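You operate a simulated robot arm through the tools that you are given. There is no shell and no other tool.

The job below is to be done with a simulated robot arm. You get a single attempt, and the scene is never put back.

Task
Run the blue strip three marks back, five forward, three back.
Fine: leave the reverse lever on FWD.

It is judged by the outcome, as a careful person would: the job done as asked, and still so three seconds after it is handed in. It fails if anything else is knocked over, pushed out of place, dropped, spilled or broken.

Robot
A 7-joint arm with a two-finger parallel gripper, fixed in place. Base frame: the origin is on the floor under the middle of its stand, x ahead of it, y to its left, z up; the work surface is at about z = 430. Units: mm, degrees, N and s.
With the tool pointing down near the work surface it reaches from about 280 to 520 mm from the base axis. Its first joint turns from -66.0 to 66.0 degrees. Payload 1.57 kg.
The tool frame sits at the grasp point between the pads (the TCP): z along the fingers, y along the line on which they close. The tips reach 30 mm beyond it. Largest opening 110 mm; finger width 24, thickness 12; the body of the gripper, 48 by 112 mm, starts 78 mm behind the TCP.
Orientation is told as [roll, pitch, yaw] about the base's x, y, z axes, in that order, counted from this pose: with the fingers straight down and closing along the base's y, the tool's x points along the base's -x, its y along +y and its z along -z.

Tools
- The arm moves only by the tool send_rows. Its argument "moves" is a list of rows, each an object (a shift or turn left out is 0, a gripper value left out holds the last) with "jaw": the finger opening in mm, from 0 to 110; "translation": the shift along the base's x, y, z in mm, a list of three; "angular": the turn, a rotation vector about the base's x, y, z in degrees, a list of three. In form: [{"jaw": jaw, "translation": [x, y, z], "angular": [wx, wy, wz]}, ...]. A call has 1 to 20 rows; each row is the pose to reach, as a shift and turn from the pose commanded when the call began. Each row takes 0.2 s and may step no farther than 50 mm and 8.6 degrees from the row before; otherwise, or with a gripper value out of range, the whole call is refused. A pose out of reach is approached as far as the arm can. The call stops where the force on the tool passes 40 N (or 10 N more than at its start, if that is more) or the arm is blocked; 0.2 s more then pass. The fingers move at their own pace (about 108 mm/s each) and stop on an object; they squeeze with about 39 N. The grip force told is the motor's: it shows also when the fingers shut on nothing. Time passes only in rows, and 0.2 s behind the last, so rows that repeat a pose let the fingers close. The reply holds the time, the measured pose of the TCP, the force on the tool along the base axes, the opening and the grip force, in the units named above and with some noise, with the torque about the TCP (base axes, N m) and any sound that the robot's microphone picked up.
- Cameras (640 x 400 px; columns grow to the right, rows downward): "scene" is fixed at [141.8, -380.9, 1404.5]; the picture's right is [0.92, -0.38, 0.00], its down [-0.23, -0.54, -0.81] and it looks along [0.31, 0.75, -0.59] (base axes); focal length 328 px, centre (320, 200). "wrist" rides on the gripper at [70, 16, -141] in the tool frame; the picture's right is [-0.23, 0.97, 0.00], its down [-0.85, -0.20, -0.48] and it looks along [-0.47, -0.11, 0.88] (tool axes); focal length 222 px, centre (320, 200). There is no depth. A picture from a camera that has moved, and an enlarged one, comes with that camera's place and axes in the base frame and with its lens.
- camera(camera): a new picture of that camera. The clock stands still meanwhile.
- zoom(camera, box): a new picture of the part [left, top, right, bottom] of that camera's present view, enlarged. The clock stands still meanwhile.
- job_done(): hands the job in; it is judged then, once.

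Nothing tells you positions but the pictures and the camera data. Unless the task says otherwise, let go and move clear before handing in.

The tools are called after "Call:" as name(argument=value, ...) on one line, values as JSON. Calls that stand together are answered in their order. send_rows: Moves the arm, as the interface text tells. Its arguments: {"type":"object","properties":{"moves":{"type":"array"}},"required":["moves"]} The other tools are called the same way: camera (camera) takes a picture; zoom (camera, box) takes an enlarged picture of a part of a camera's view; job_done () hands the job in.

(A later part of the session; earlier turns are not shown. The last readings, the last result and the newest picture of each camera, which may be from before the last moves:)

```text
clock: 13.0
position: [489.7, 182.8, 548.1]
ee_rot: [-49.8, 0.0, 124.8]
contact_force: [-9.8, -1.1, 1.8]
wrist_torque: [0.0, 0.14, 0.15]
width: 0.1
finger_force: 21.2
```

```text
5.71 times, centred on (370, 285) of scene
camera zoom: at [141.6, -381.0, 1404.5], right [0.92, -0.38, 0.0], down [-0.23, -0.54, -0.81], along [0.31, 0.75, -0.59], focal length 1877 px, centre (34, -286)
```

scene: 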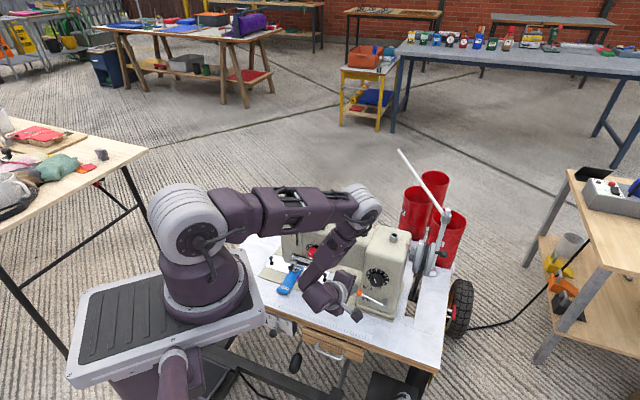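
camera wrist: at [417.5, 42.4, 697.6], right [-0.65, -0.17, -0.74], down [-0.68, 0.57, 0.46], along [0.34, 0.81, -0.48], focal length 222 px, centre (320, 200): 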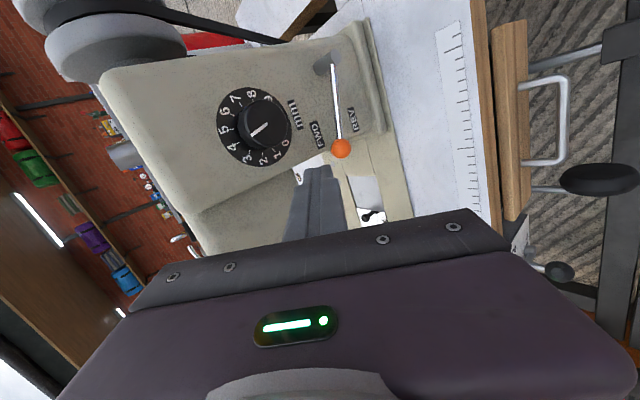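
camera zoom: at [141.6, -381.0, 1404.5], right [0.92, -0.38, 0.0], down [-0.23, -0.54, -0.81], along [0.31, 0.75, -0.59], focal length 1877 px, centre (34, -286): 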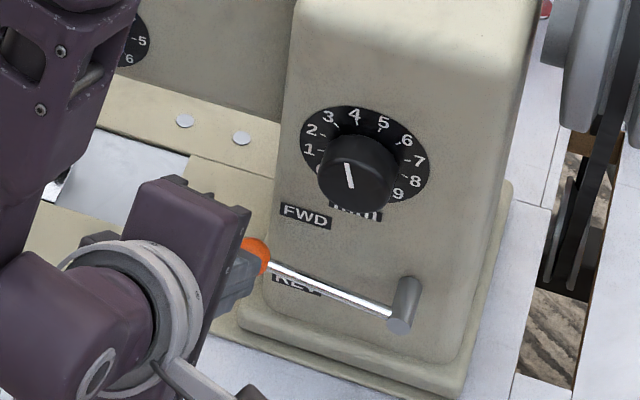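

The fingertip slid off in front of the knob rather than pushing it down. I'll back off and use a steeper tool angle (30° from vertical) placed right over the knob.

Call:
send_rows(moves=[{"translation": [-20, -14, 18]}, {"translation": [-30, -21, 50]}, {"translation": [-25, -15, 65], "angular": [-3.8, 5.5, 0]}, {"translation": [-15, -5, 65], "angular": [-7.6, 10.9, 0]}, {"translation": [0, 5, 62], "angular": [-11.5, 16.4, 0]}, {"translation": [11.5, 9, 48], "angular": [-11.5, 16.4, 0]}, {"translation": [11.5, 9, 46], "angular": [-11.5, 16.4, 0]}])

Call:
zoom(camera="wrist", box=[240, 20, 460, 240])

Call:
zoom(camera="scene", box=[330, 250, 410, 320])

```text
clock: 14.6
position: [504.2, 191.2, 594.4]
ee_rot: [-29.8, 0.1, 124.9]
contact_force: [0.3, 0.0, -0.5]
wrist_torque: [0.02, 0.0, 0.0]
width: 0.1
finger_force: 21.0
```

```text
1.82 times, centred on (350, 130) of wrist
camera zoom: at [474.6, 85.0, 709.0], right [-0.82, -0.3, -0.48], down [-0.54, 0.67, 0.51], along [0.17, 0.68, -0.71], focal length 404 px, centre (266, 327)
```

zoom: 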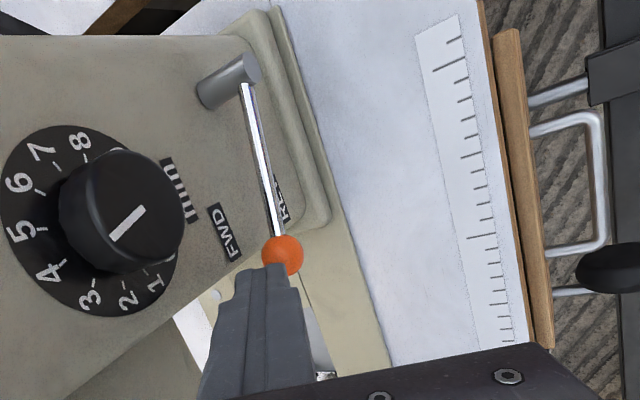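

```text
5.71 times, centred on (370, 285) of scene
camera zoom: at [141.8, -380.9, 1404.5], right [0.92, -0.38, 0.0], down [-0.23, -0.54, -0.81], along [0.31, 0.75, -0.59], focal length 1877 px, centre (34, -286)
```

zoom: 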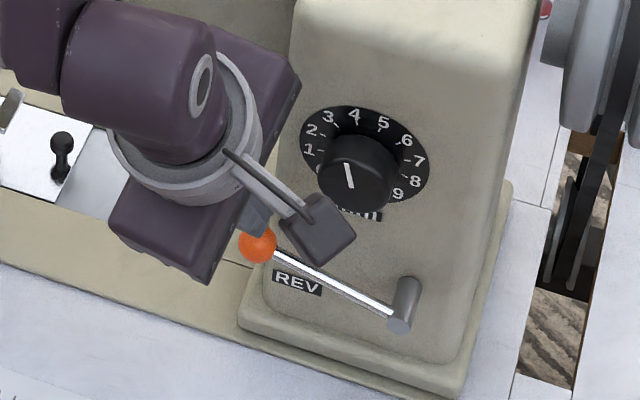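

Now the fingertip is right above the knob, which is still at FWD. Pressing down in steps.

Call:
send_rows(moves=[{"translation": [0, 0, -10]}, {"translation": [0, 0, -16]}, {"translation": [0, 0, -22]}, {"translation": [0, 0, -28]}, {"translation": [0, 0, -34]}])

Call:
zoom(camera="wrist", box=[240, 20, 460, 240])

Call:
zoom(camera="scene", box=[330, 250, 410, 320])

```text
clock: 15.8
position: [503.2, 189.9, 561.8]
ee_rot: [-29.9, 0.1, 124.9]
contact_force: [-1.0, -0.7, 0.6]
wrist_torque: [-0.02, -0.02, 0.02]
width: 0.2
finger_force: 21.1
```

```text
1.82 times, centred on (350, 130) of wrist
camera zoom: at [474.1, 83.9, 675.9], right [-0.82, -0.3, -0.49], down [-0.54, 0.66, 0.51], along [0.17, 0.69, -0.71], focal length 404 px, centre (266, 327)
```

zoom: 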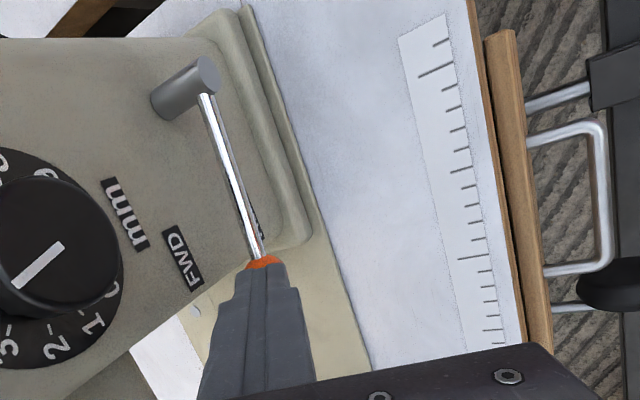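

```text
5.71 times, centred on (370, 285) of scene
camera zoom: at [141.8, -380.9, 1404.5], right [0.92, -0.38, 0.0], down [-0.23, -0.54, -0.81], along [0.31, 0.75, -0.59], focal length 1877 px, centre (34, -286)
```

zoom: 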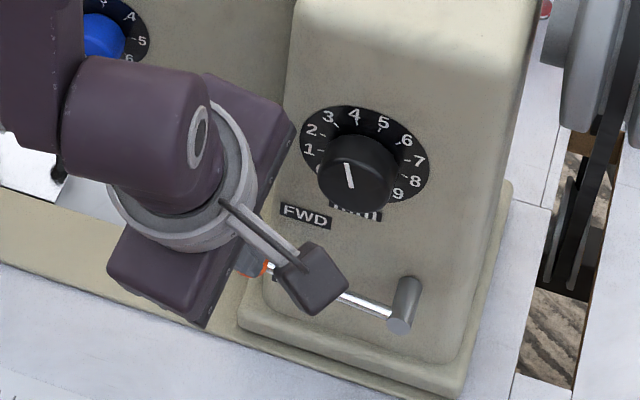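

The lever is going down with the tip and the force is low. Continuing downward toward REV.

Call:
send_rows(moves=[{"translation": [0, 0, -6]}, {"translation": [0, 0, -12]}, {"translation": [0, 0, -18]}, {"translation": [0, 0, -24]}, {"translation": [0, 0, -30]}, {"translation": [0, 0, -34]}])

Call:
zoom(camera="wrist", box=[240, 20, 460, 240])

Call:
zoom(camera="scene", box=[330, 250, 410, 320])

```text
clock: 17.2
position: [503.1, 190.9, 527.3]
ee_rot: [-29.7, 0.1, 124.9]
contact_force: [0.3, 0.0, 0.5]
wrist_torque: [-0.01, -0.04, 0.04]
width: 0.0
finger_force: 20.8
```

```text
1.82 times, centred on (350, 130) of wrist
camera zoom: at [474.8, 85.8, 642.5], right [-0.82, -0.3, -0.48], down [-0.54, 0.67, 0.51], along [0.17, 0.68, -0.71], focal length 404 px, centre (266, 327)
```

zoom: 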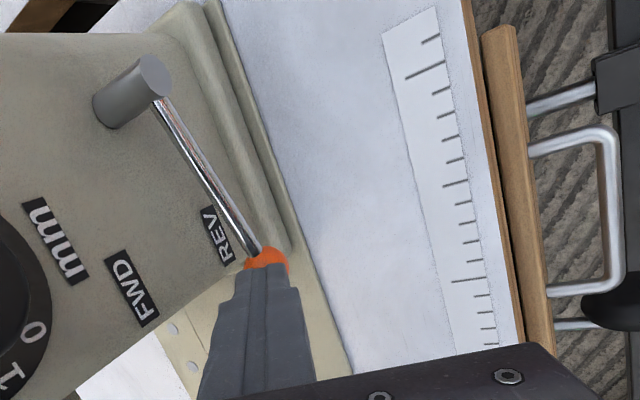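

```text
5.71 times, centred on (370, 285) of scene
camera zoom: at [141.8, -380.9, 1404.5], right [0.92, -0.38, 0.0], down [-0.23, -0.54, -0.81], along [0.31, 0.75, -0.59], focal length 1877 px, centre (34, -286)
```

zoom: 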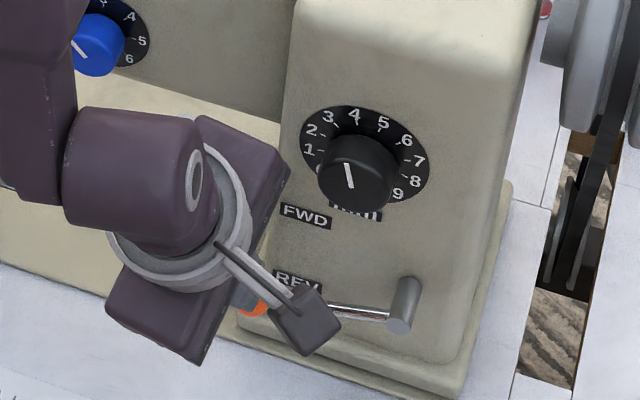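

The knob is now by the REV label. I'll push a few more millimetres to be sure it reaches its stop, then lift off and look.

Call:
send_rows(moves=[{"translation": [0, 0, -3]}, {"translation": [0, 0, -6]}])

Call:
zoom(camera="wrist", box=[240, 20, 460, 240])

```text
clock: 17.7
position: [503.9, 191.6, 525.4]
ee_rot: [-30.0, 0.0, 124.9]
contact_force: [-17.7, -5.2, 32.9]
wrist_torque: [0.11, 0.1, -0.23]
width: 0.1
finger_force: 21.5
stopped in row 2: the force on the tool passed its limit at 50 N (the readings are from after the stop); the commanded pose is now the measured one
```

```text
1.82 times, centred on (350, 130) of wrist
camera zoom: at [474.9, 85.5, 640.3], right [-0.82, -0.3, -0.49], down [-0.54, 0.66, 0.51], along [0.17, 0.69, -0.71], focal length 404 px, centre (266, 327)
```

zoom: 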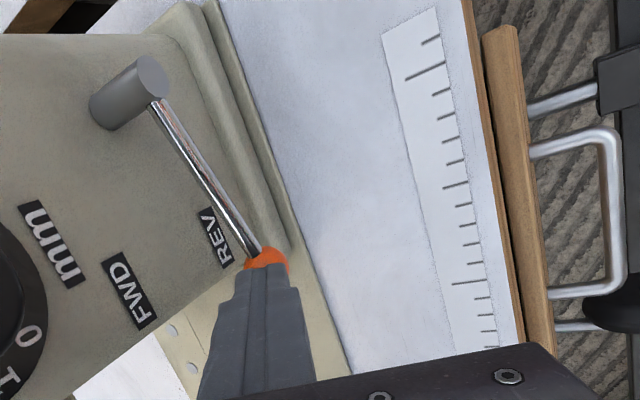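

The lever is at its REV stop. Lifting off along the tool axis and checking that it stays.

Call:
send_rows(moves=[{"translation": [-4, -3, 9]}, {"translation": [-16, -11, 35]}, {"translation": [-35, -25, 75]}, {"translation": [-55, -35, 115]}])

Call:
zoom(camera="wrist", box=[240, 20, 460, 240])

Call:
zoom(camera="scene", box=[330, 250, 410, 320])

Call:
zoom(camera="scene", box=[270, 240, 330, 300])

```text
clock: 18.7
position: [445.7, 155.6, 641.5]
ee_rot: [-29.9, 0.1, 125.0]
contact_force: [0.6, 0.5, -0.4]
wrist_torque: [0.01, 0.0, 0.02]
width: 0.1
finger_force: 21.4
```

```text
1.82 times, centred on (350, 130) of wrist
camera zoom: at [417.3, 50.2, 754.8], right [-0.82, -0.3, -0.49], down [-0.54, 0.66, 0.51], along [0.17, 0.69, -0.71], focal length 404 px, centre (266, 327)
```

zoom: 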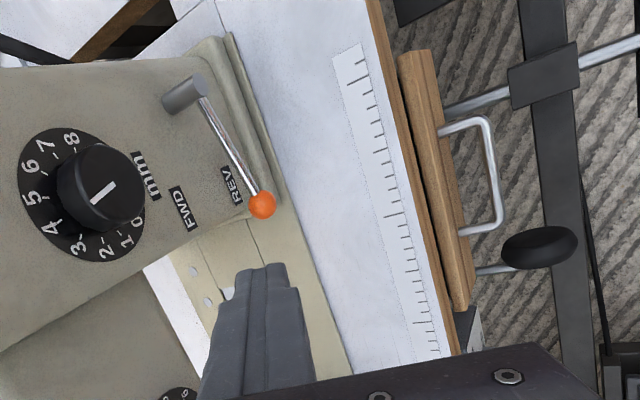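

```text
5.71 times, centred on (370, 285) of scene
camera zoom: at [141.8, -380.9, 1404.5], right [0.92, -0.38, 0.0], down [-0.23, -0.54, -0.81], along [0.31, 0.75, -0.59], focal length 1877 px, centre (34, -286)
```

zoom: 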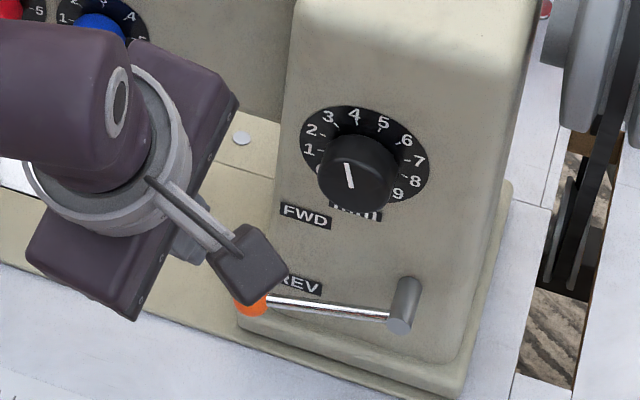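

```text
6.67 times, centred on (300, 270) of scene
camera zoom: at [141.8, -380.9, 1404.5], right [0.92, -0.38, 0.0], down [-0.23, -0.54, -0.81], along [0.31, 0.75, -0.59], focal length 2190 px, centre (453, -267)
```

zoom: 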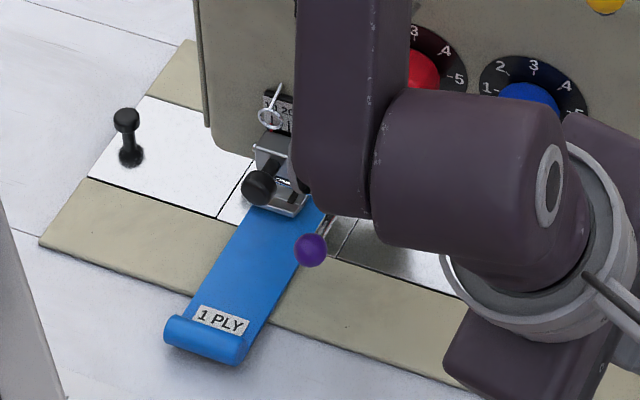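

The lever stays at REV. Now I'll raise the closed gripper well above the machine and move over the green button (about x=461, y=382, z=721).

Call:
send_rows(moves=[{"translation": [0, 0, 45]}, {"translation": [0, 5, 93]}, {"translation": [0, 15, 140]}, {"translation": [0, 45, 165]}, {"translation": [0, 90, 165]}, {"translation": [0, 135, 165]}, {"translation": [0, 180, 165]}, {"translation": [2, 217, 155]}, {"translation": [2, 217, 150]}])

Call:
camera(camera="wrist")

Call:
zoom(camera="scene", box=[260, 170, 380, 300])

```text
clock: 20.7
position: [450.3, 376.6, 789.5]
ee_rot: [-29.9, 0.0, 125.1]
contact_force: [0.0, 0.2, -0.1]
wrist_torque: [-0.01, -0.01, -0.01]
width: 0.1
finger_force: 21.4
```

```text
taken
camera wrist: at [420.5, 270.0, 904.2], right [-0.82, -0.3, -0.49], down [-0.54, 0.66, 0.51], along [0.17, 0.69, -0.71], focal length 222 px, centre (320, 200)
```

wrist: 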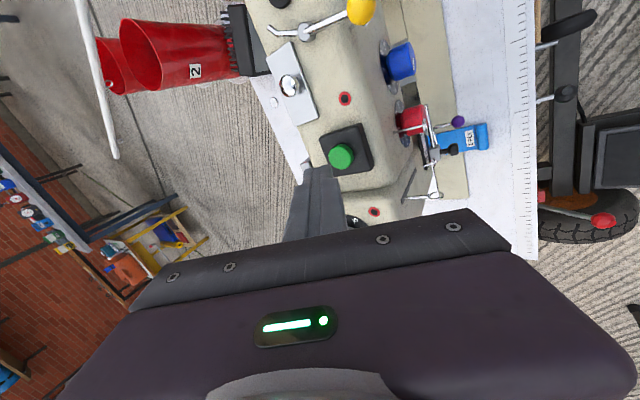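

```text
3.08 times, centred on (320, 235) of scene
camera zoom: at [141.8, -380.9, 1404.5], right [0.92, -0.38, 0.0], down [-0.23, -0.54, -0.81], along [0.31, 0.75, -0.59], focal length 1011 px, centre (320, 92)
```

zoom: 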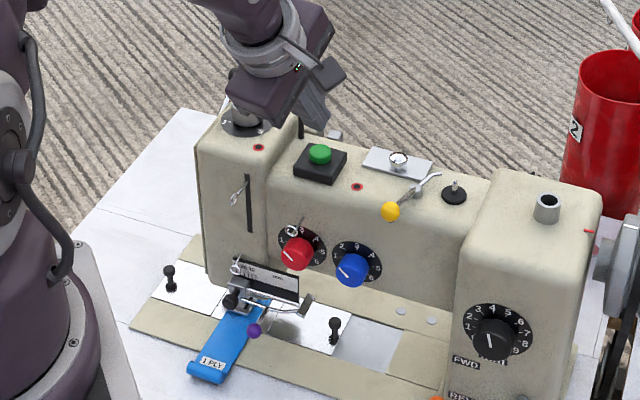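

The tip is above the green button. I'll take reference pictures of the strip and shift slightly so the tip's lower edge is centred, stopping a few mm above the button.

Call:
send_rows(moves=[{"translation": [5, 3, -12]}, {"translation": [5, 3, -24]}, {"translation": [5, 3, -30]}])

Call:
zoom(camera="wrist", box=[270, 80, 500, 230])

Call:
zoom(camera="scene", box=[275, 245, 325, 295])

Call:
zoom(camera="scene", box=[300, 205, 340, 235])

Call:
zoom(camera="scene", box=[395, 200, 465, 300])

```text
clock: 21.5
position: [456.8, 377.8, 759.7]
ee_rot: [-30.0, 0.1, 125.0]
contact_force: [0.2, 0.5, 0.3]
wrist_torque: [0.03, 0.0, -0.01]
width: 0.0
finger_force: 21.3
```

```text
2.67 times, centred on (385, 155) of wrist
camera zoom: at [428.2, 271.1, 874.1], right [-0.82, -0.3, -0.49], down [-0.54, 0.66, 0.51], along [0.17, 0.69, -0.71], focal length 592 px, centre (147, 320)
```

zoom: 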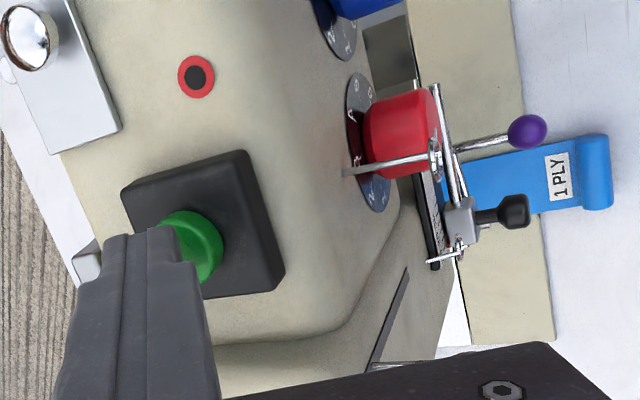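

```text
8.00 times, centred on (300, 270) of scene
camera zoom: at [141.8, -380.9, 1404.5], right [0.92, -0.38, 0.0], down [-0.23, -0.54, -0.81], along [0.31, 0.75, -0.59], focal length 2628 px, centre (480, -360)
```

zoom: 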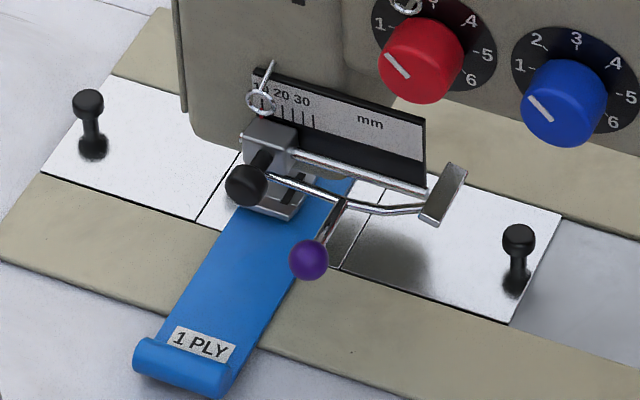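

```text
13.33 times, centred on (320, 220) of scene
camera zoom: at [141.8, -380.9, 1404.5], right [0.92, -0.38, 0.0], down [-0.23, -0.54, -0.81], along [0.31, 0.75, -0.59], focal length 4379 px, centre (320, -67)
```

zoom: 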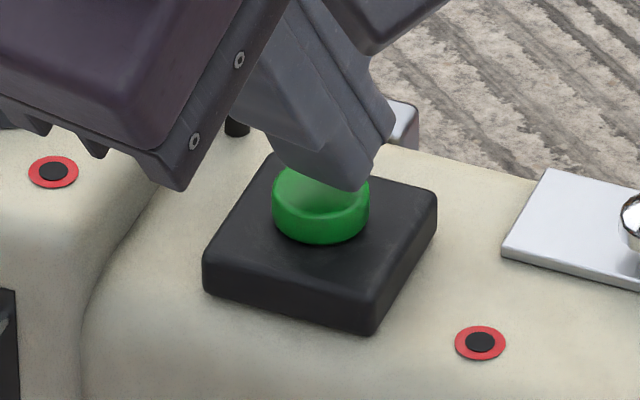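

```text
4.00 times, centred on (430, 250) of scene
camera zoom: at [141.8, -380.9, 1404.5], right [0.92, -0.38, 0.0], down [-0.23, -0.54, -0.81], along [0.31, 0.75, -0.59], focal length 1314 px, centre (-120, 0)
```

zoom: 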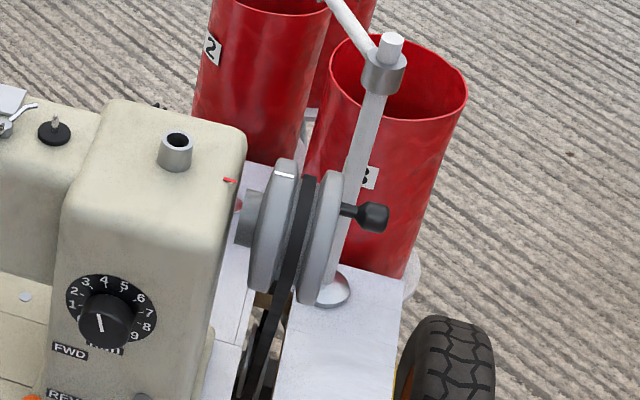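

References taken: strip end, wheel mark and display noted. Now a short first press of the green button in REV, then lifting off.

Call:
send_rows(moves=[{"translation": [0, 0, -6]}, {"translation": [0, 0, -11]}, {"translation": [0, 0, 8]}, {"translation": [0, 0, 8]}])

Call:
zoom(camera="scene", box=[275, 245, 325, 295])

Call:
zoom(camera="scene", box=[395, 200, 465, 300])

Call:
zoom(camera="scene", box=[300, 205, 340, 235])

```text
clock: 22.5
position: [455.3, 376.5, 767.9]
ee_rot: [-30.0, 0.1, 125.0]
contact_force: [0.0, 0.4, -0.6]
wrist_torque: [-0.03, 0.03, 0.0]
width: 0.0
finger_force: 21.5
heard: click
```

```text
8.00 times, centred on (300, 270) of scene
camera zoom: at [141.8, -380.9, 1404.5], right [0.92, -0.38, 0.0], down [-0.23, -0.54, -0.81], along [0.31, 0.75, -0.59], focal length 2628 px, centre (480, -360)
```

zoom: 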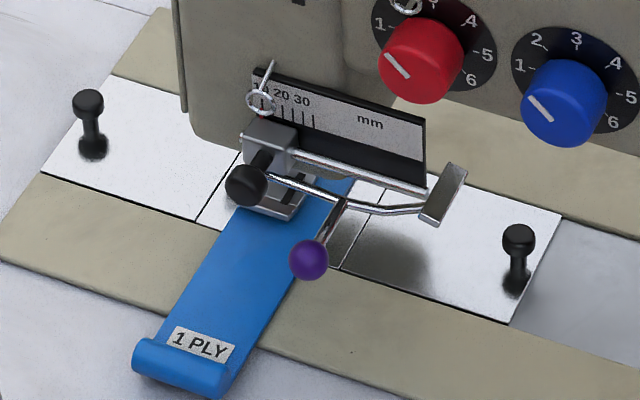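

```text
4.00 times, centred on (430, 250) of scene
camera zoom: at [141.8, -380.9, 1404.5], right [0.92, -0.38, 0.0], down [-0.23, -0.54, -0.81], along [0.31, 0.75, -0.59], focal length 1314 px, centre (-120, 0)
```

zoom: 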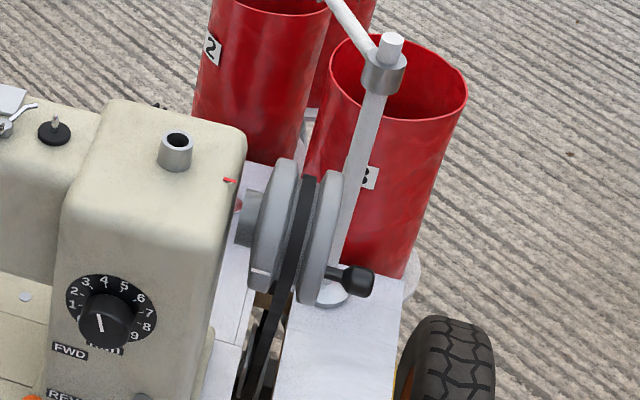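

```text
13.33 times, centred on (320, 220) of scene
camera zoom: at [141.8, -380.9, 1404.5], right [0.92, -0.38, 0.0], down [-0.23, -0.54, -0.81], along [0.31, 0.75, -0.59], focal length 4379 px, centre (320, -67)
```

zoom: 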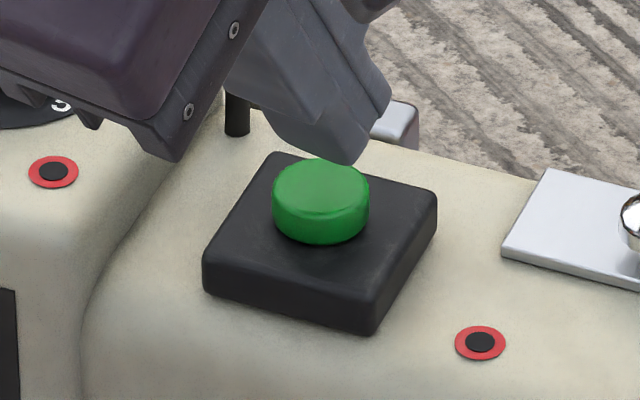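

A click was heard and the handwheel turned part way. I'll let a moment pass without touching anything to see whether the machine is still moving.

Call:
send_rows(moves=[{"translation": [0, 0, 0]}])

Call:
zoom(camera="scene", box=[395, 200, 465, 300])

Call:
zoom(camera="scene", box=[275, 245, 325, 295])

Call:
zoom(camera="wrist", box=[400, 80, 500, 220])

```text
clock: 22.9
position: [455.0, 377.5, 767.1]
ee_rot: [-30.0, 0.2, 125.0]
contact_force: [-0.3, 0.2, 0.1]
wrist_torque: [0.01, 0.01, -0.01]
width: 0.2
finger_force: 21.3
```

```text
4.00 times, centred on (430, 250) of scene
camera zoom: at [141.8, -380.9, 1404.5], right [0.92, -0.38, 0.0], down [-0.23, -0.54, -0.81], along [0.31, 0.75, -0.59], focal length 1314 px, centre (-120, 0)
```

zoom: 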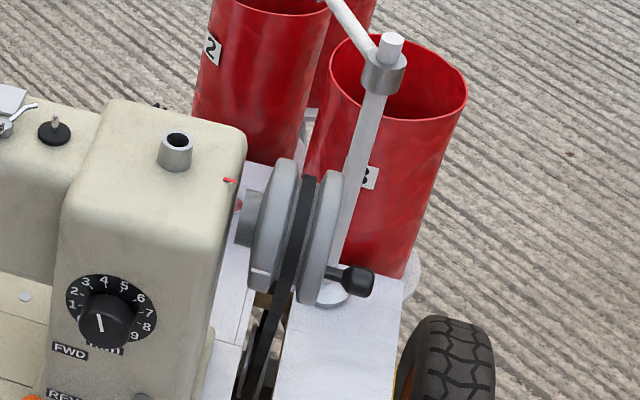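

```text
8.00 times, centred on (300, 270) of scene
camera zoom: at [141.8, -380.9, 1404.5], right [0.92, -0.38, 0.0], down [-0.23, -0.54, -0.81], along [0.31, 0.75, -0.59], focal length 2628 px, centre (480, -360)
```

zoom: 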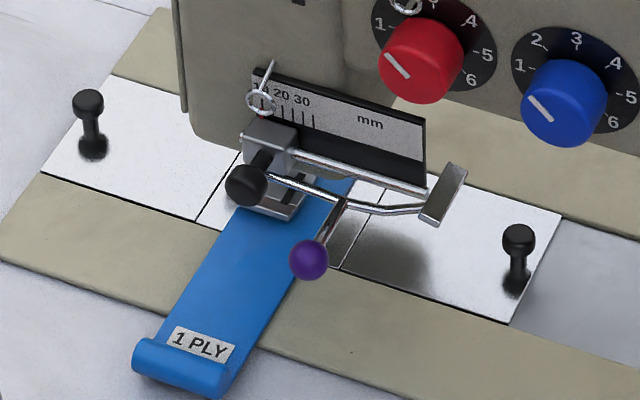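

```text
2.86 times, centred on (450, 150) of wrist
camera zoom: at [427.2, 271.3, 882.3], right [-0.82, -0.3, -0.49], down [-0.54, 0.66, 0.51], along [0.17, 0.69, -0.71], focal length 635 px, centre (-51, 343)
```

zoom: 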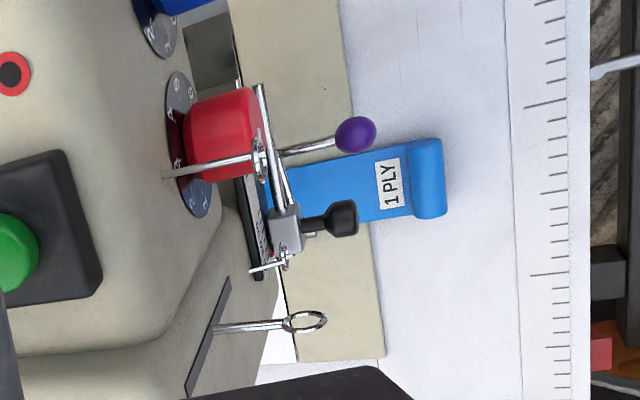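

The wheel stopped part-way, so the green button is a jog (runs while held). I need to measure the handwheel's white mark carefully to count whole turns.

Call:
zoom(camera="scene", box=[415, 225, 455, 285])

Call:
zoom(camera="scene", box=[275, 190, 325, 260])

Call:
zoom(camera="scene", box=[280, 270, 310, 300])

```text
6.67 times, centred on (435, 255) of scene
camera zoom: at [141.8, -380.9, 1404.5], right [0.92, -0.38, 0.0], down [-0.23, -0.54, -0.81], along [0.31, 0.75, -0.59], focal length 2190 px, centre (-447, -167)
```

zoom: 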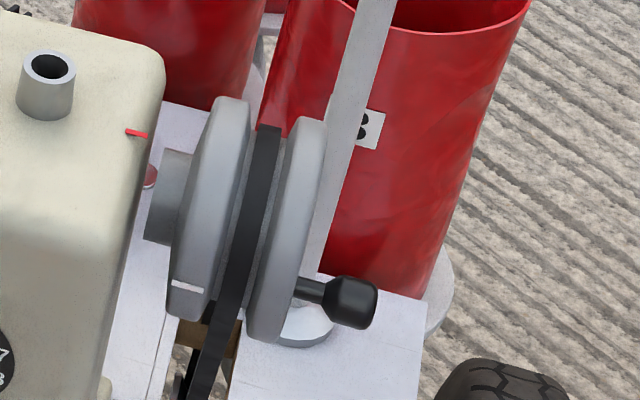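

```text
5.71 times, centred on (300, 225) of scene
camera zoom: at [141.8, -380.9, 1404.5], right [0.92, -0.38, 0.0], down [-0.23, -0.54, -0.81], along [0.31, 0.75, -0.59], focal length 1877 px, centre (434, 57)
```

zoom: 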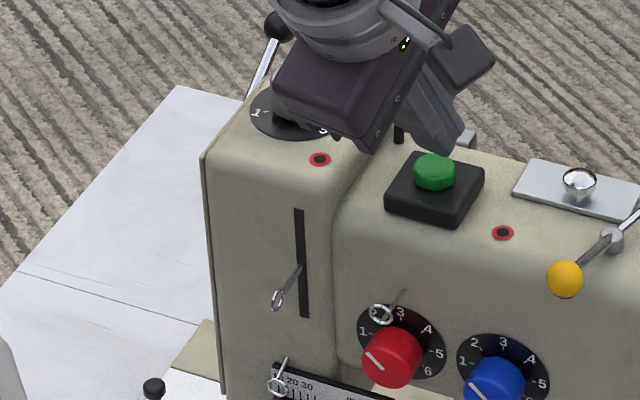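

```text
13.33 times, centred on (295, 285) of scene
camera zoom: at [141.8, -380.9, 1404.5], right [0.92, -0.38, 0.0], down [-0.23, -0.54, -0.81], along [0.31, 0.75, -0.59], focal length 4379 px, centre (653, -933)
```

zoom: 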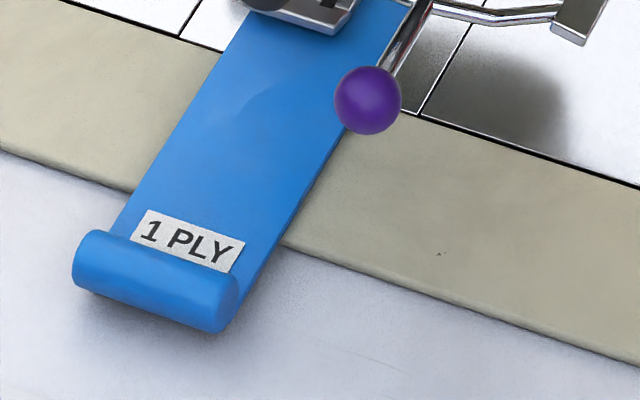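

The white mark went from the top (0°) to about 95° toward the front. I'll do a second press held one step longer to calibrate the rate. It should stay within the first turn.

Call:
send_rows(moves=[{"translation": [0, 0, -8]}, {"translation": [0, 0, -14]}, {"translation": [0, 0, -19]}, {"translation": [0, 0, -19]}, {"translation": [0, 0, 0]}, {"translation": [0, 0, 0]}])

Call:
zoom(camera="scene", box=[415, 225, 455, 285])

Call:
zoom(camera="scene", box=[275, 190, 325, 260])

Call:
zoom(camera="scene", box=[280, 270, 310, 300])

```text
clock: 24.3
position: [455.8, 378.2, 768.4]
ee_rot: [-29.9, 0.0, 125.0]
contact_force: [0.5, 0.2, -0.2]
wrist_torque: [-0.02, 0.01, 0.02]
width: 0.2
finger_force: 21.3
heard: click
```

```text
6.67 times, centred on (435, 255) of scene
camera zoom: at [141.8, -380.9, 1404.5], right [0.92, -0.38, 0.0], down [-0.23, -0.54, -0.81], along [0.31, 0.75, -0.59], focal length 2190 px, centre (-447, -167)
```

zoom: 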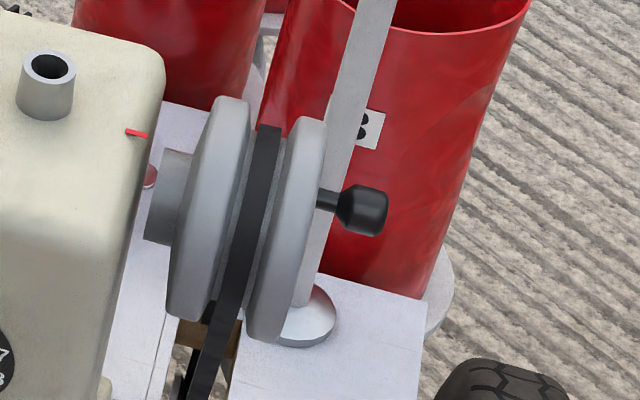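

```text
5.71 times, centred on (300, 225) of scene
camera zoom: at [141.8, -380.9, 1404.5], right [0.92, -0.38, 0.0], down [-0.23, -0.54, -0.81], along [0.31, 0.75, -0.59], focal length 1877 px, centre (434, 57)
```

zoom: 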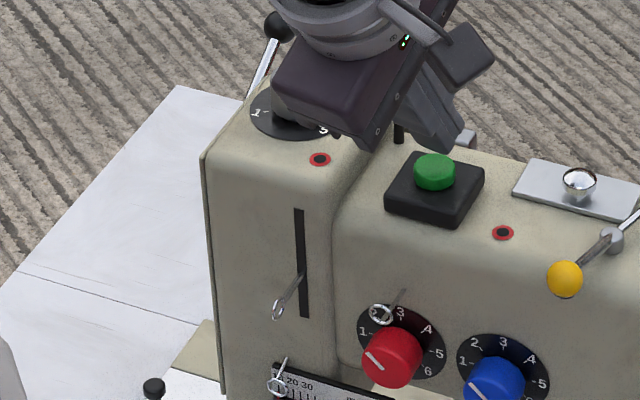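

```text
13.33 times, centred on (295, 285) of scene
camera zoom: at [141.8, -380.9, 1404.5], right [0.92, -0.38, 0.0], down [-0.23, -0.54, -0.81], along [0.31, 0.75, -0.59], focal length 4379 px, centre (653, -933)
```

zoom: 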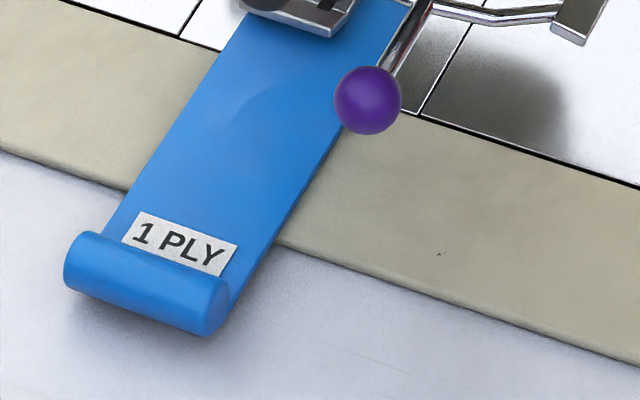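

The strip moved toward the operator by a couple of millimetres (the REV direction). I can't see the white mark on the wheel rim now, so I'll zoom in further.

Call:
zoom(camera="scene", box=[418, 233, 442, 275])

Call:
zoom(camera="scene", box=[435, 240, 455, 265])

```text
9.52 times, centred on (430, 254) of scene
camera zoom: at [141.8, -380.9, 1404.5], right [0.92, -0.38, 0.0], down [-0.23, -0.54, -0.81], along [0.31, 0.75, -0.59], focal length 3128 px, centre (-728, -314)
```

zoom: 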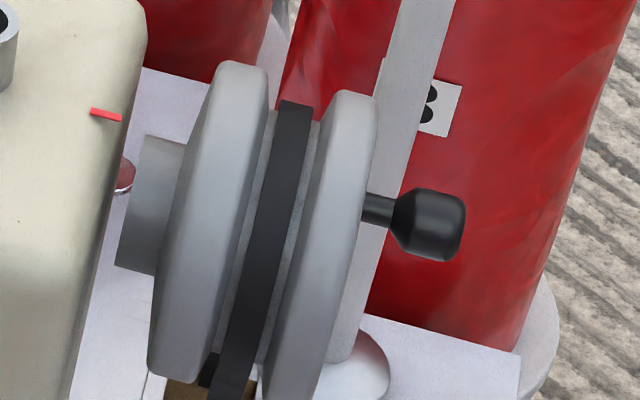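

```text
16.00 times, centred on (445, 252) of scene
camera zoom: at [141.8, -380.9, 1404.5], right [0.92, -0.38, 0.0], down [-0.23, -0.54, -0.81], along [0.31, 0.75, -0.59], focal length 5255 px, centre (-1680, -640)
```

zoom: 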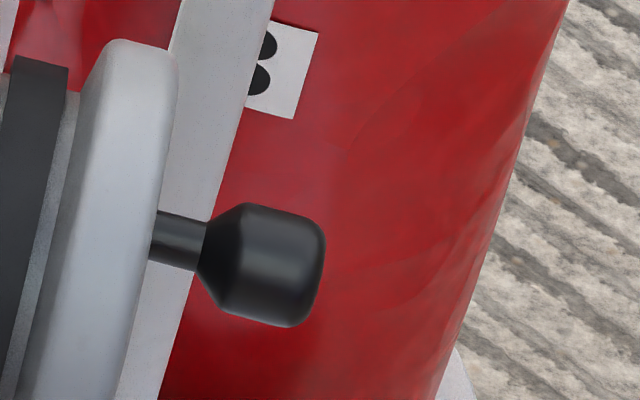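

The mark is hidden behind the wheel now, but the take-up lever suggests about 250°. A short press identical to the first should bring the wheel close to the end of the first turn. I'll do that and then look again.

Call:
send_rows(moves=[{"translation": [0, 0, -8]}, {"translation": [0, 0, -14]}, {"translation": [0, 0, -19]}, {"translation": [0, 0, 0]}, {"translation": [0, 0, 0]}])

Call:
zoom(camera="scene", box=[415, 225, 455, 285])

Call:
zoom(camera="scene", box=[275, 190, 325, 260])

Call:
zoom(camera="scene", box=[280, 270, 310, 300])

```text
clock: 25.5
position: [455.8, 377.4, 768.4]
ee_rot: [-30.0, 0.0, 125.0]
contact_force: [-0.3, -0.1, -0.6]
wrist_torque: [0.05, -0.01, 0.03]
width: 0.0
finger_force: 21.5
heard: click
```

```text
6.67 times, centred on (435, 255) of scene
camera zoom: at [141.8, -380.9, 1404.5], right [0.92, -0.38, 0.0], down [-0.23, -0.54, -0.81], along [0.31, 0.75, -0.59], focal length 2190 px, centre (-447, -167)
```

zoom: 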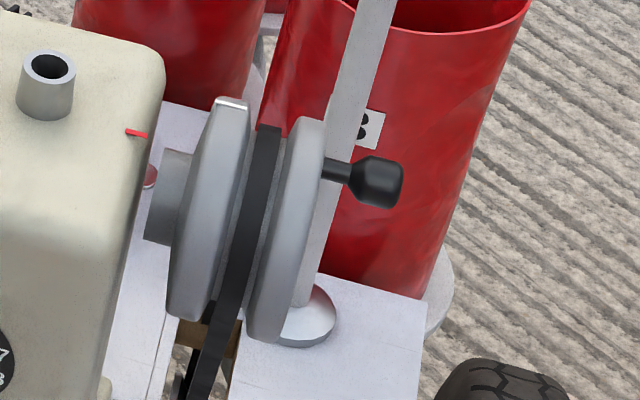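

```text
5.71 times, centred on (300, 225) of scene
camera zoom: at [141.8, -380.9, 1404.5], right [0.92, -0.38, 0.0], down [-0.23, -0.54, -0.81], along [0.31, 0.75, -0.59], focal length 1877 px, centre (434, 57)
```

zoom: 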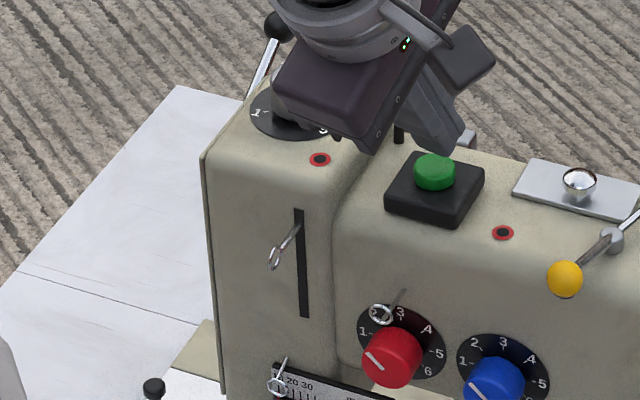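

```text
13.33 times, centred on (295, 285) of scene
camera zoom: at [141.8, -380.9, 1404.5], right [0.92, -0.38, 0.0], down [-0.23, -0.54, -0.81], along [0.31, 0.75, -0.59], focal length 4379 px, centre (653, -933)
```

zoom: 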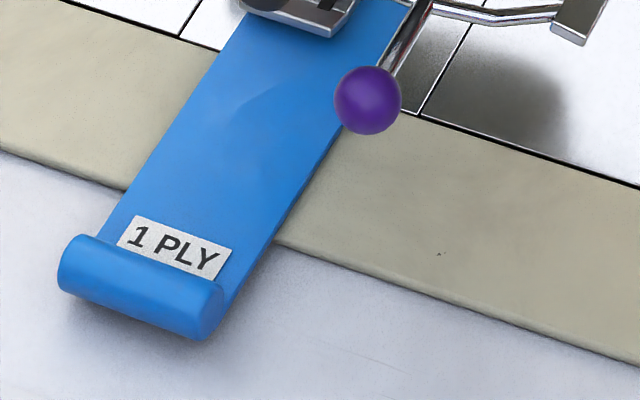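

The white mark is back at the top (about 20° short of one full turn), so one turn is nearly complete and the jog rate is about 60 rpm. Now a longer press for the second turn, and I'll re-measure after it.

Call:
send_rows(moves=[{"translation": [0, 0, -8]}, {"translation": [0, 0, -14]}, {"translation": [0, 0, -19]}, {"translation": [0, 0, -19]}, {"translation": [0, 0, -19]}, {"translation": [0, 0, -19]}, {"translation": [0, 0, -19]}, {"translation": [0, 0, 0]}, {"translation": [0, 0, 0]}])

Call:
zoom(camera="scene", box=[415, 225, 455, 285])

Call:
zoom(camera="scene", box=[275, 190, 325, 260])

Call:
zoom(camera="scene", box=[280, 270, 310, 300])

```text
clock: 27.5
position: [457.1, 377.0, 766.3]
ee_rot: [-29.9, 0.2, 125.0]
contact_force: [1.0, -0.5, 0.3]
wrist_torque: [0.02, 0.01, -0.02]
width: 0.2
finger_force: 21.6
heard: click
```

```text
6.67 times, centred on (435, 255) of scene
camera zoom: at [141.8, -380.9, 1404.5], right [0.92, -0.38, 0.0], down [-0.23, -0.54, -0.81], along [0.31, 0.75, -0.59], focal length 2190 px, centre (-447, -167)
```

zoom: 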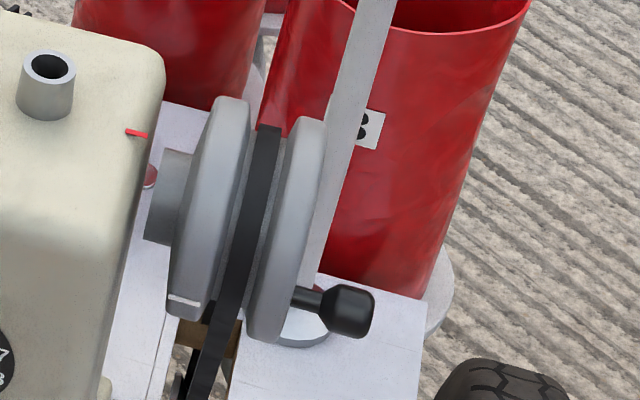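

```text
5.71 times, centred on (300, 225) of scene
camera zoom: at [141.8, -380.9, 1404.5], right [0.92, -0.38, 0.0], down [-0.23, -0.54, -0.81], along [0.31, 0.75, -0.59], focal length 1877 px, centre (434, 57)
```

zoom: 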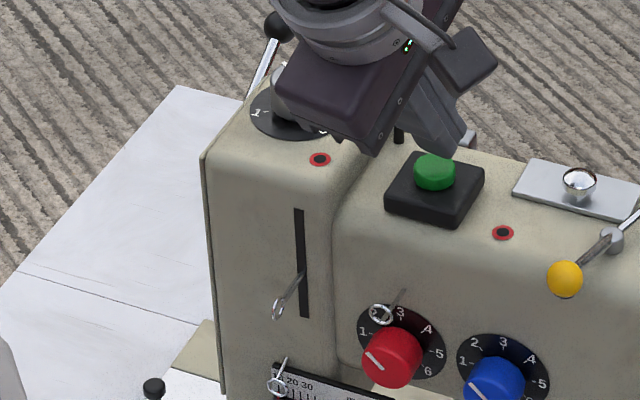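

```text
13.33 times, centred on (295, 285) of scene
camera zoom: at [141.8, -380.9, 1404.5], right [0.92, -0.38, 0.0], down [-0.23, -0.54, -0.81], along [0.31, 0.75, -0.59], focal length 4379 px, centre (653, -933)
```

zoom: 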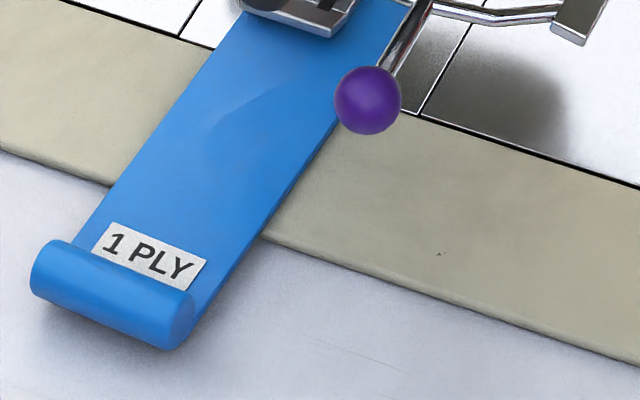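

The wheel is now about 108° into the third turn (rate is a bit faster with longer holds). A press with two hold steps should bring the mark back to the top, completing the third REV turn.

Call:
send_rows(moves=[{"translation": [0, 0, -8]}, {"translation": [0, 0, -14]}, {"translation": [0, 0, -19]}, {"translation": [0, 0, -19]}, {"translation": [0, 0, -19]}, {"translation": [0, 0, 0]}, {"translation": [0, 0, 0]}])

Call:
zoom(camera="scene", box=[415, 225, 455, 285])

Call:
zoom(camera="scene", box=[275, 190, 325, 260])

Call:
zoom(camera="scene", box=[280, 270, 310, 300])

```text
clock: 29.1
position: [455.7, 378.2, 768.6]
ee_rot: [-29.9, 0.1, 125.0]
contact_force: [-0.7, 0.9, -0.7]
wrist_torque: [-0.02, 0.02, 0.02]
width: 0.0
finger_force: 21.1
heard: click
```

```text
6.67 times, centred on (435, 255) of scene
camera zoom: at [141.8, -380.9, 1404.5], right [0.92, -0.38, 0.0], down [-0.23, -0.54, -0.81], along [0.31, 0.75, -0.59], focal length 2190 px, centre (-447, -167)
```

zoom: 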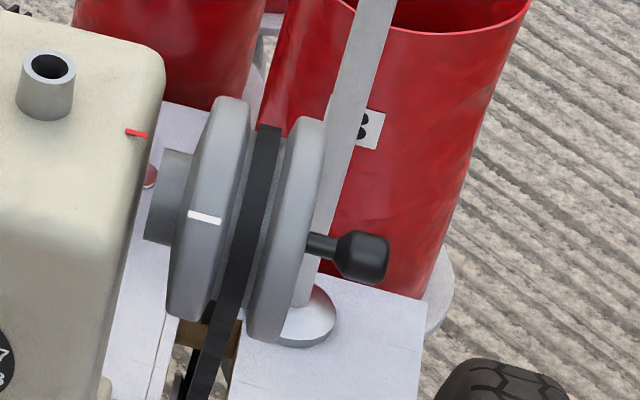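

```text
5.71 times, centred on (300, 225) of scene
camera zoom: at [141.8, -380.9, 1404.5], right [0.92, -0.38, 0.0], down [-0.23, -0.54, -0.81], along [0.31, 0.75, -0.59], focal length 1877 px, centre (434, 57)
```

zoom: 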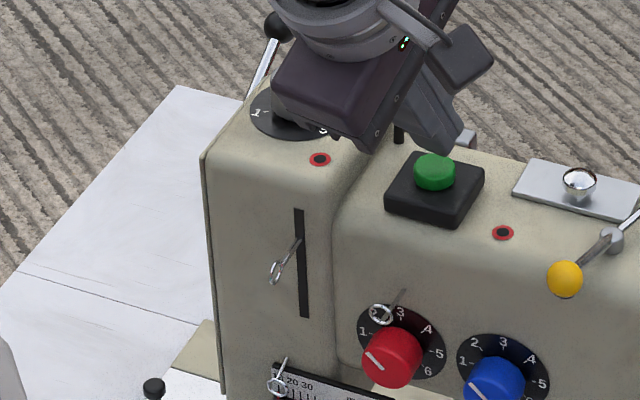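

```text
13.33 times, centred on (295, 285) of scene
camera zoom: at [141.8, -380.9, 1404.5], right [0.92, -0.38, 0.0], down [-0.23, -0.54, -0.81], along [0.31, 0.75, -0.59], focal length 4379 px, centre (653, -933)
```

zoom: 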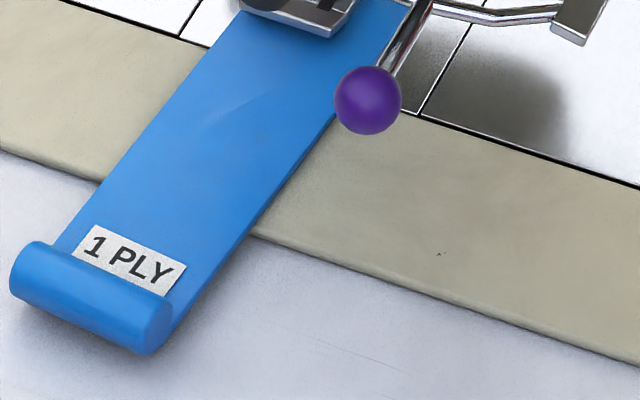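

The mark is about 50° past the top after three complete turns: three REV stitches are done and the next needle stroke hasn't happened. Let me check the strip and surroundings before switching the lever.

Call:
zoom(camera="wrist", box=[400, 80, 500, 220])

Call:
zoom(camera="scene", box=[270, 240, 330, 300])

Call:
zoom(camera="scene", box=[290, 255, 315, 280])

```text
2.86 times, centred on (450, 150) of wrist
camera zoom: at [427.0, 272.1, 882.0], right [-0.82, -0.3, -0.49], down [-0.54, 0.66, 0.51], along [0.17, 0.69, -0.71], focal length 635 px, centre (-51, 343)
```

zoom: 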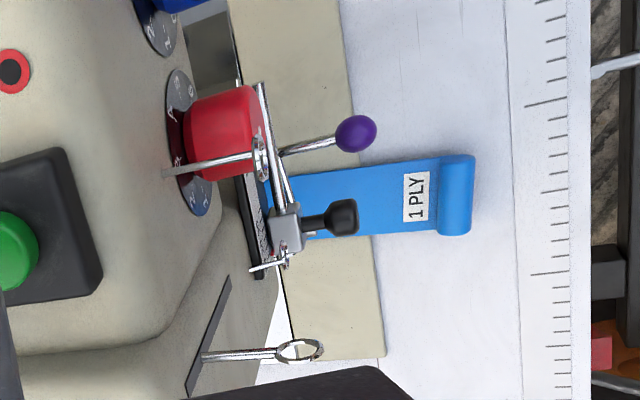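

```text
6.67 times, centred on (300, 270) of scene
camera zoom: at [141.8, -380.9, 1404.5], right [0.92, -0.38, 0.0], down [-0.23, -0.54, -0.81], along [0.31, 0.75, -0.59], focal length 2190 px, centre (453, -267)
```

zoom: 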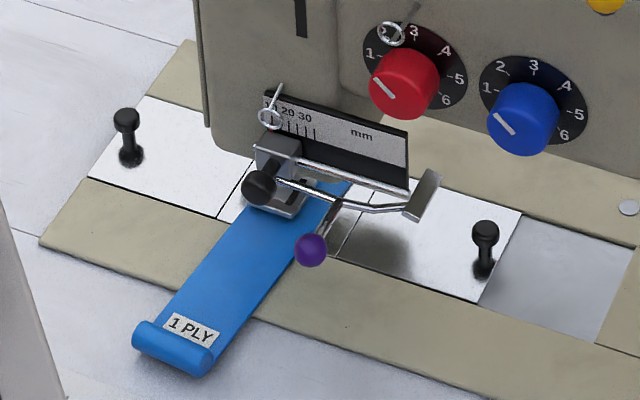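

```text
16.00 times, centred on (302, 268) of scene
camera zoom: at [141.8, -380.9, 1404.5], right [0.92, -0.38, 0.0], down [-0.23, -0.54, -0.81], along [0.31, 0.75, -0.59], focal length 5255 px, centre (600, -880)
```

zoom: 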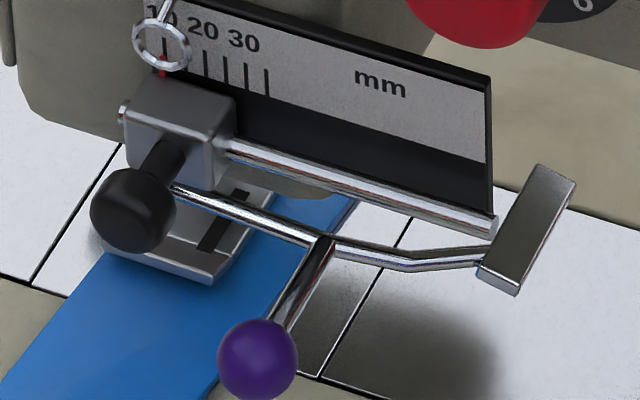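

The strip is in place, lying straight across the plate. Three back is done, so now I lift off the button and go back in front of the lever to push it up to FWD from below.

Call:
send_rows(moves=[{"translation": [0, 0, 30]}, {"translation": [-3, -20, 60]}, {"translation": [-6, -65, 70]}, {"translation": [-8, -112, 70]}, {"translation": [-10, -160, 60]}, {"translation": [-11, -205, 40]}, {"translation": [-11, -222, -5]}, {"translation": [-11, -225, -50]}, {"translation": [-8, -225, -98]}, {"translation": [-5, -225, -130]}, {"translation": [-5, -225, -130]}])

```text
clock: 31.5
position: [452.1, 151.4, 640.4]
ee_rot: [-30.0, 0.2, 125.0]
contact_force: [0.0, -0.6, -0.4]
wrist_torque: [-0.01, -0.02, 0.01]
width: 0.0
finger_force: 21.3
```

I'm in front of and above the lever. Now tilting the tool back to 50° and descending to below the knob level, staying about 40 mm in front of it.

Call:
send_rows(moves=[{"translation": [0, 0, -20], "angular": [3.8, -5.5, 0]}, {"translation": [0, 0, -50], "angular": [7.6, -10.9, 0]}, {"translation": [0, 0, -85], "angular": [11.5, -16.4, 0]}, {"translation": [1, 0, -125], "angular": [11.5, -16.4, 0]}, {"translation": [3, 1.5, -152], "angular": [11.5, -16.4, 0]}, {"translation": [3, 1.5, -152], "angular": [11.5, -16.4, 0]}])

Call:
camera(camera="wrist")

Call:
zoom(camera="scene", box=[320, 250, 410, 340])

```text
clock: 32.9
position: [464.8, 147.6, 547.9]
ee_rot: [-50.0, 0.1, 124.8]
contact_force: [0.1, -0.2, -1.3]
wrist_torque: [0.01, 0.03, 0.03]
width: 0.0
finger_force: 21.4
out of reach, approached as far as the arm can: row 4, 5, 6
```

```text
taken
camera wrist: at [408.2, 22.9, 626.6], right [-0.64, -0.17, -0.75], down [-0.69, 0.57, 0.46], along [0.34, 0.81, -0.48], focal length 222 px, centre (320, 200)
```

wrist: 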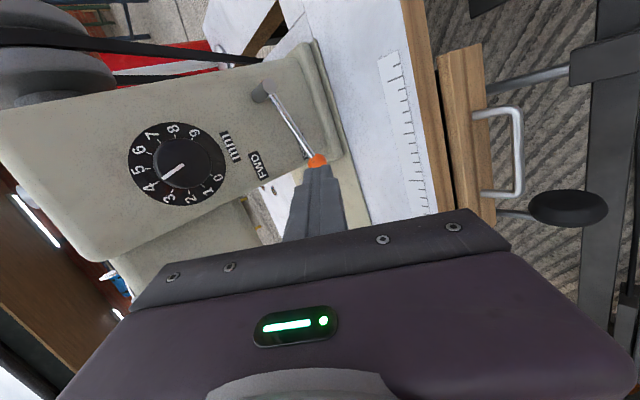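

```text
4.44 times, centred on (365, 295) of scene
camera zoom: at [141.8, -380.9, 1404.5], right [0.92, -0.39, 0.0], down [-0.23, -0.54, -0.81], along [0.31, 0.75, -0.59], focal length 1460 px, centre (120, -222)
```

zoom: 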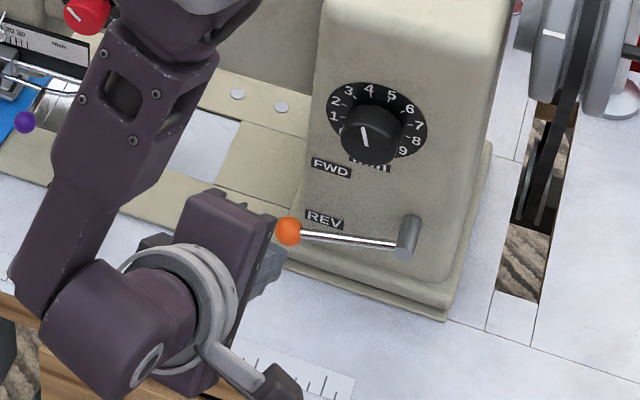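

Going that low with a 50° tilt isn't reachable. An alternative is to grip the lever's rod near the knob with a steeper tool and lift it. I'll zoom in to measure the gap between the rod and the column face precisely.

Call:
zoom(camera="wrist", box=[230, 70, 350, 190])

Call:
zoom(camera="scene", box=[345, 265, 405, 315])

```text
3.33 times, centred on (290, 130) of wrist
camera zoom: at [408.2, 22.9, 626.6], right [-0.64, -0.17, -0.75], down [-0.69, 0.57, 0.46], along [0.34, 0.81, -0.48], focal length 740 px, centre (420, 433)
```

zoom: 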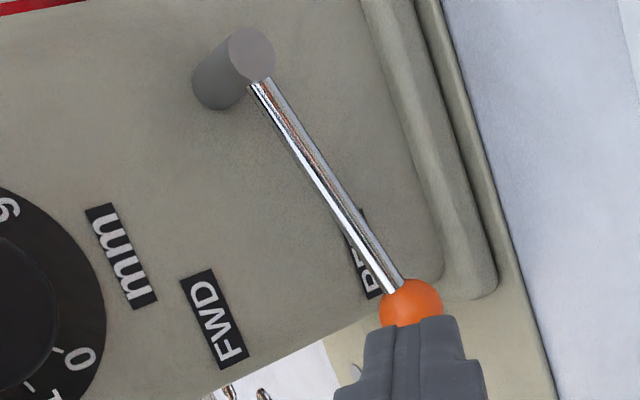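

```text
8.00 times, centred on (375, 290) of scene
camera zoom: at [141.8, -380.9, 1404.5], right [0.92, -0.39, 0.0], down [-0.23, -0.54, -0.81], along [0.31, 0.75, -0.59], focal length 2628 px, centre (-120, -520)
```

zoom: 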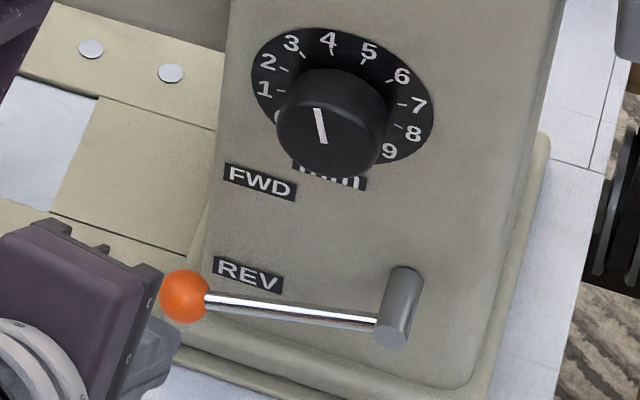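

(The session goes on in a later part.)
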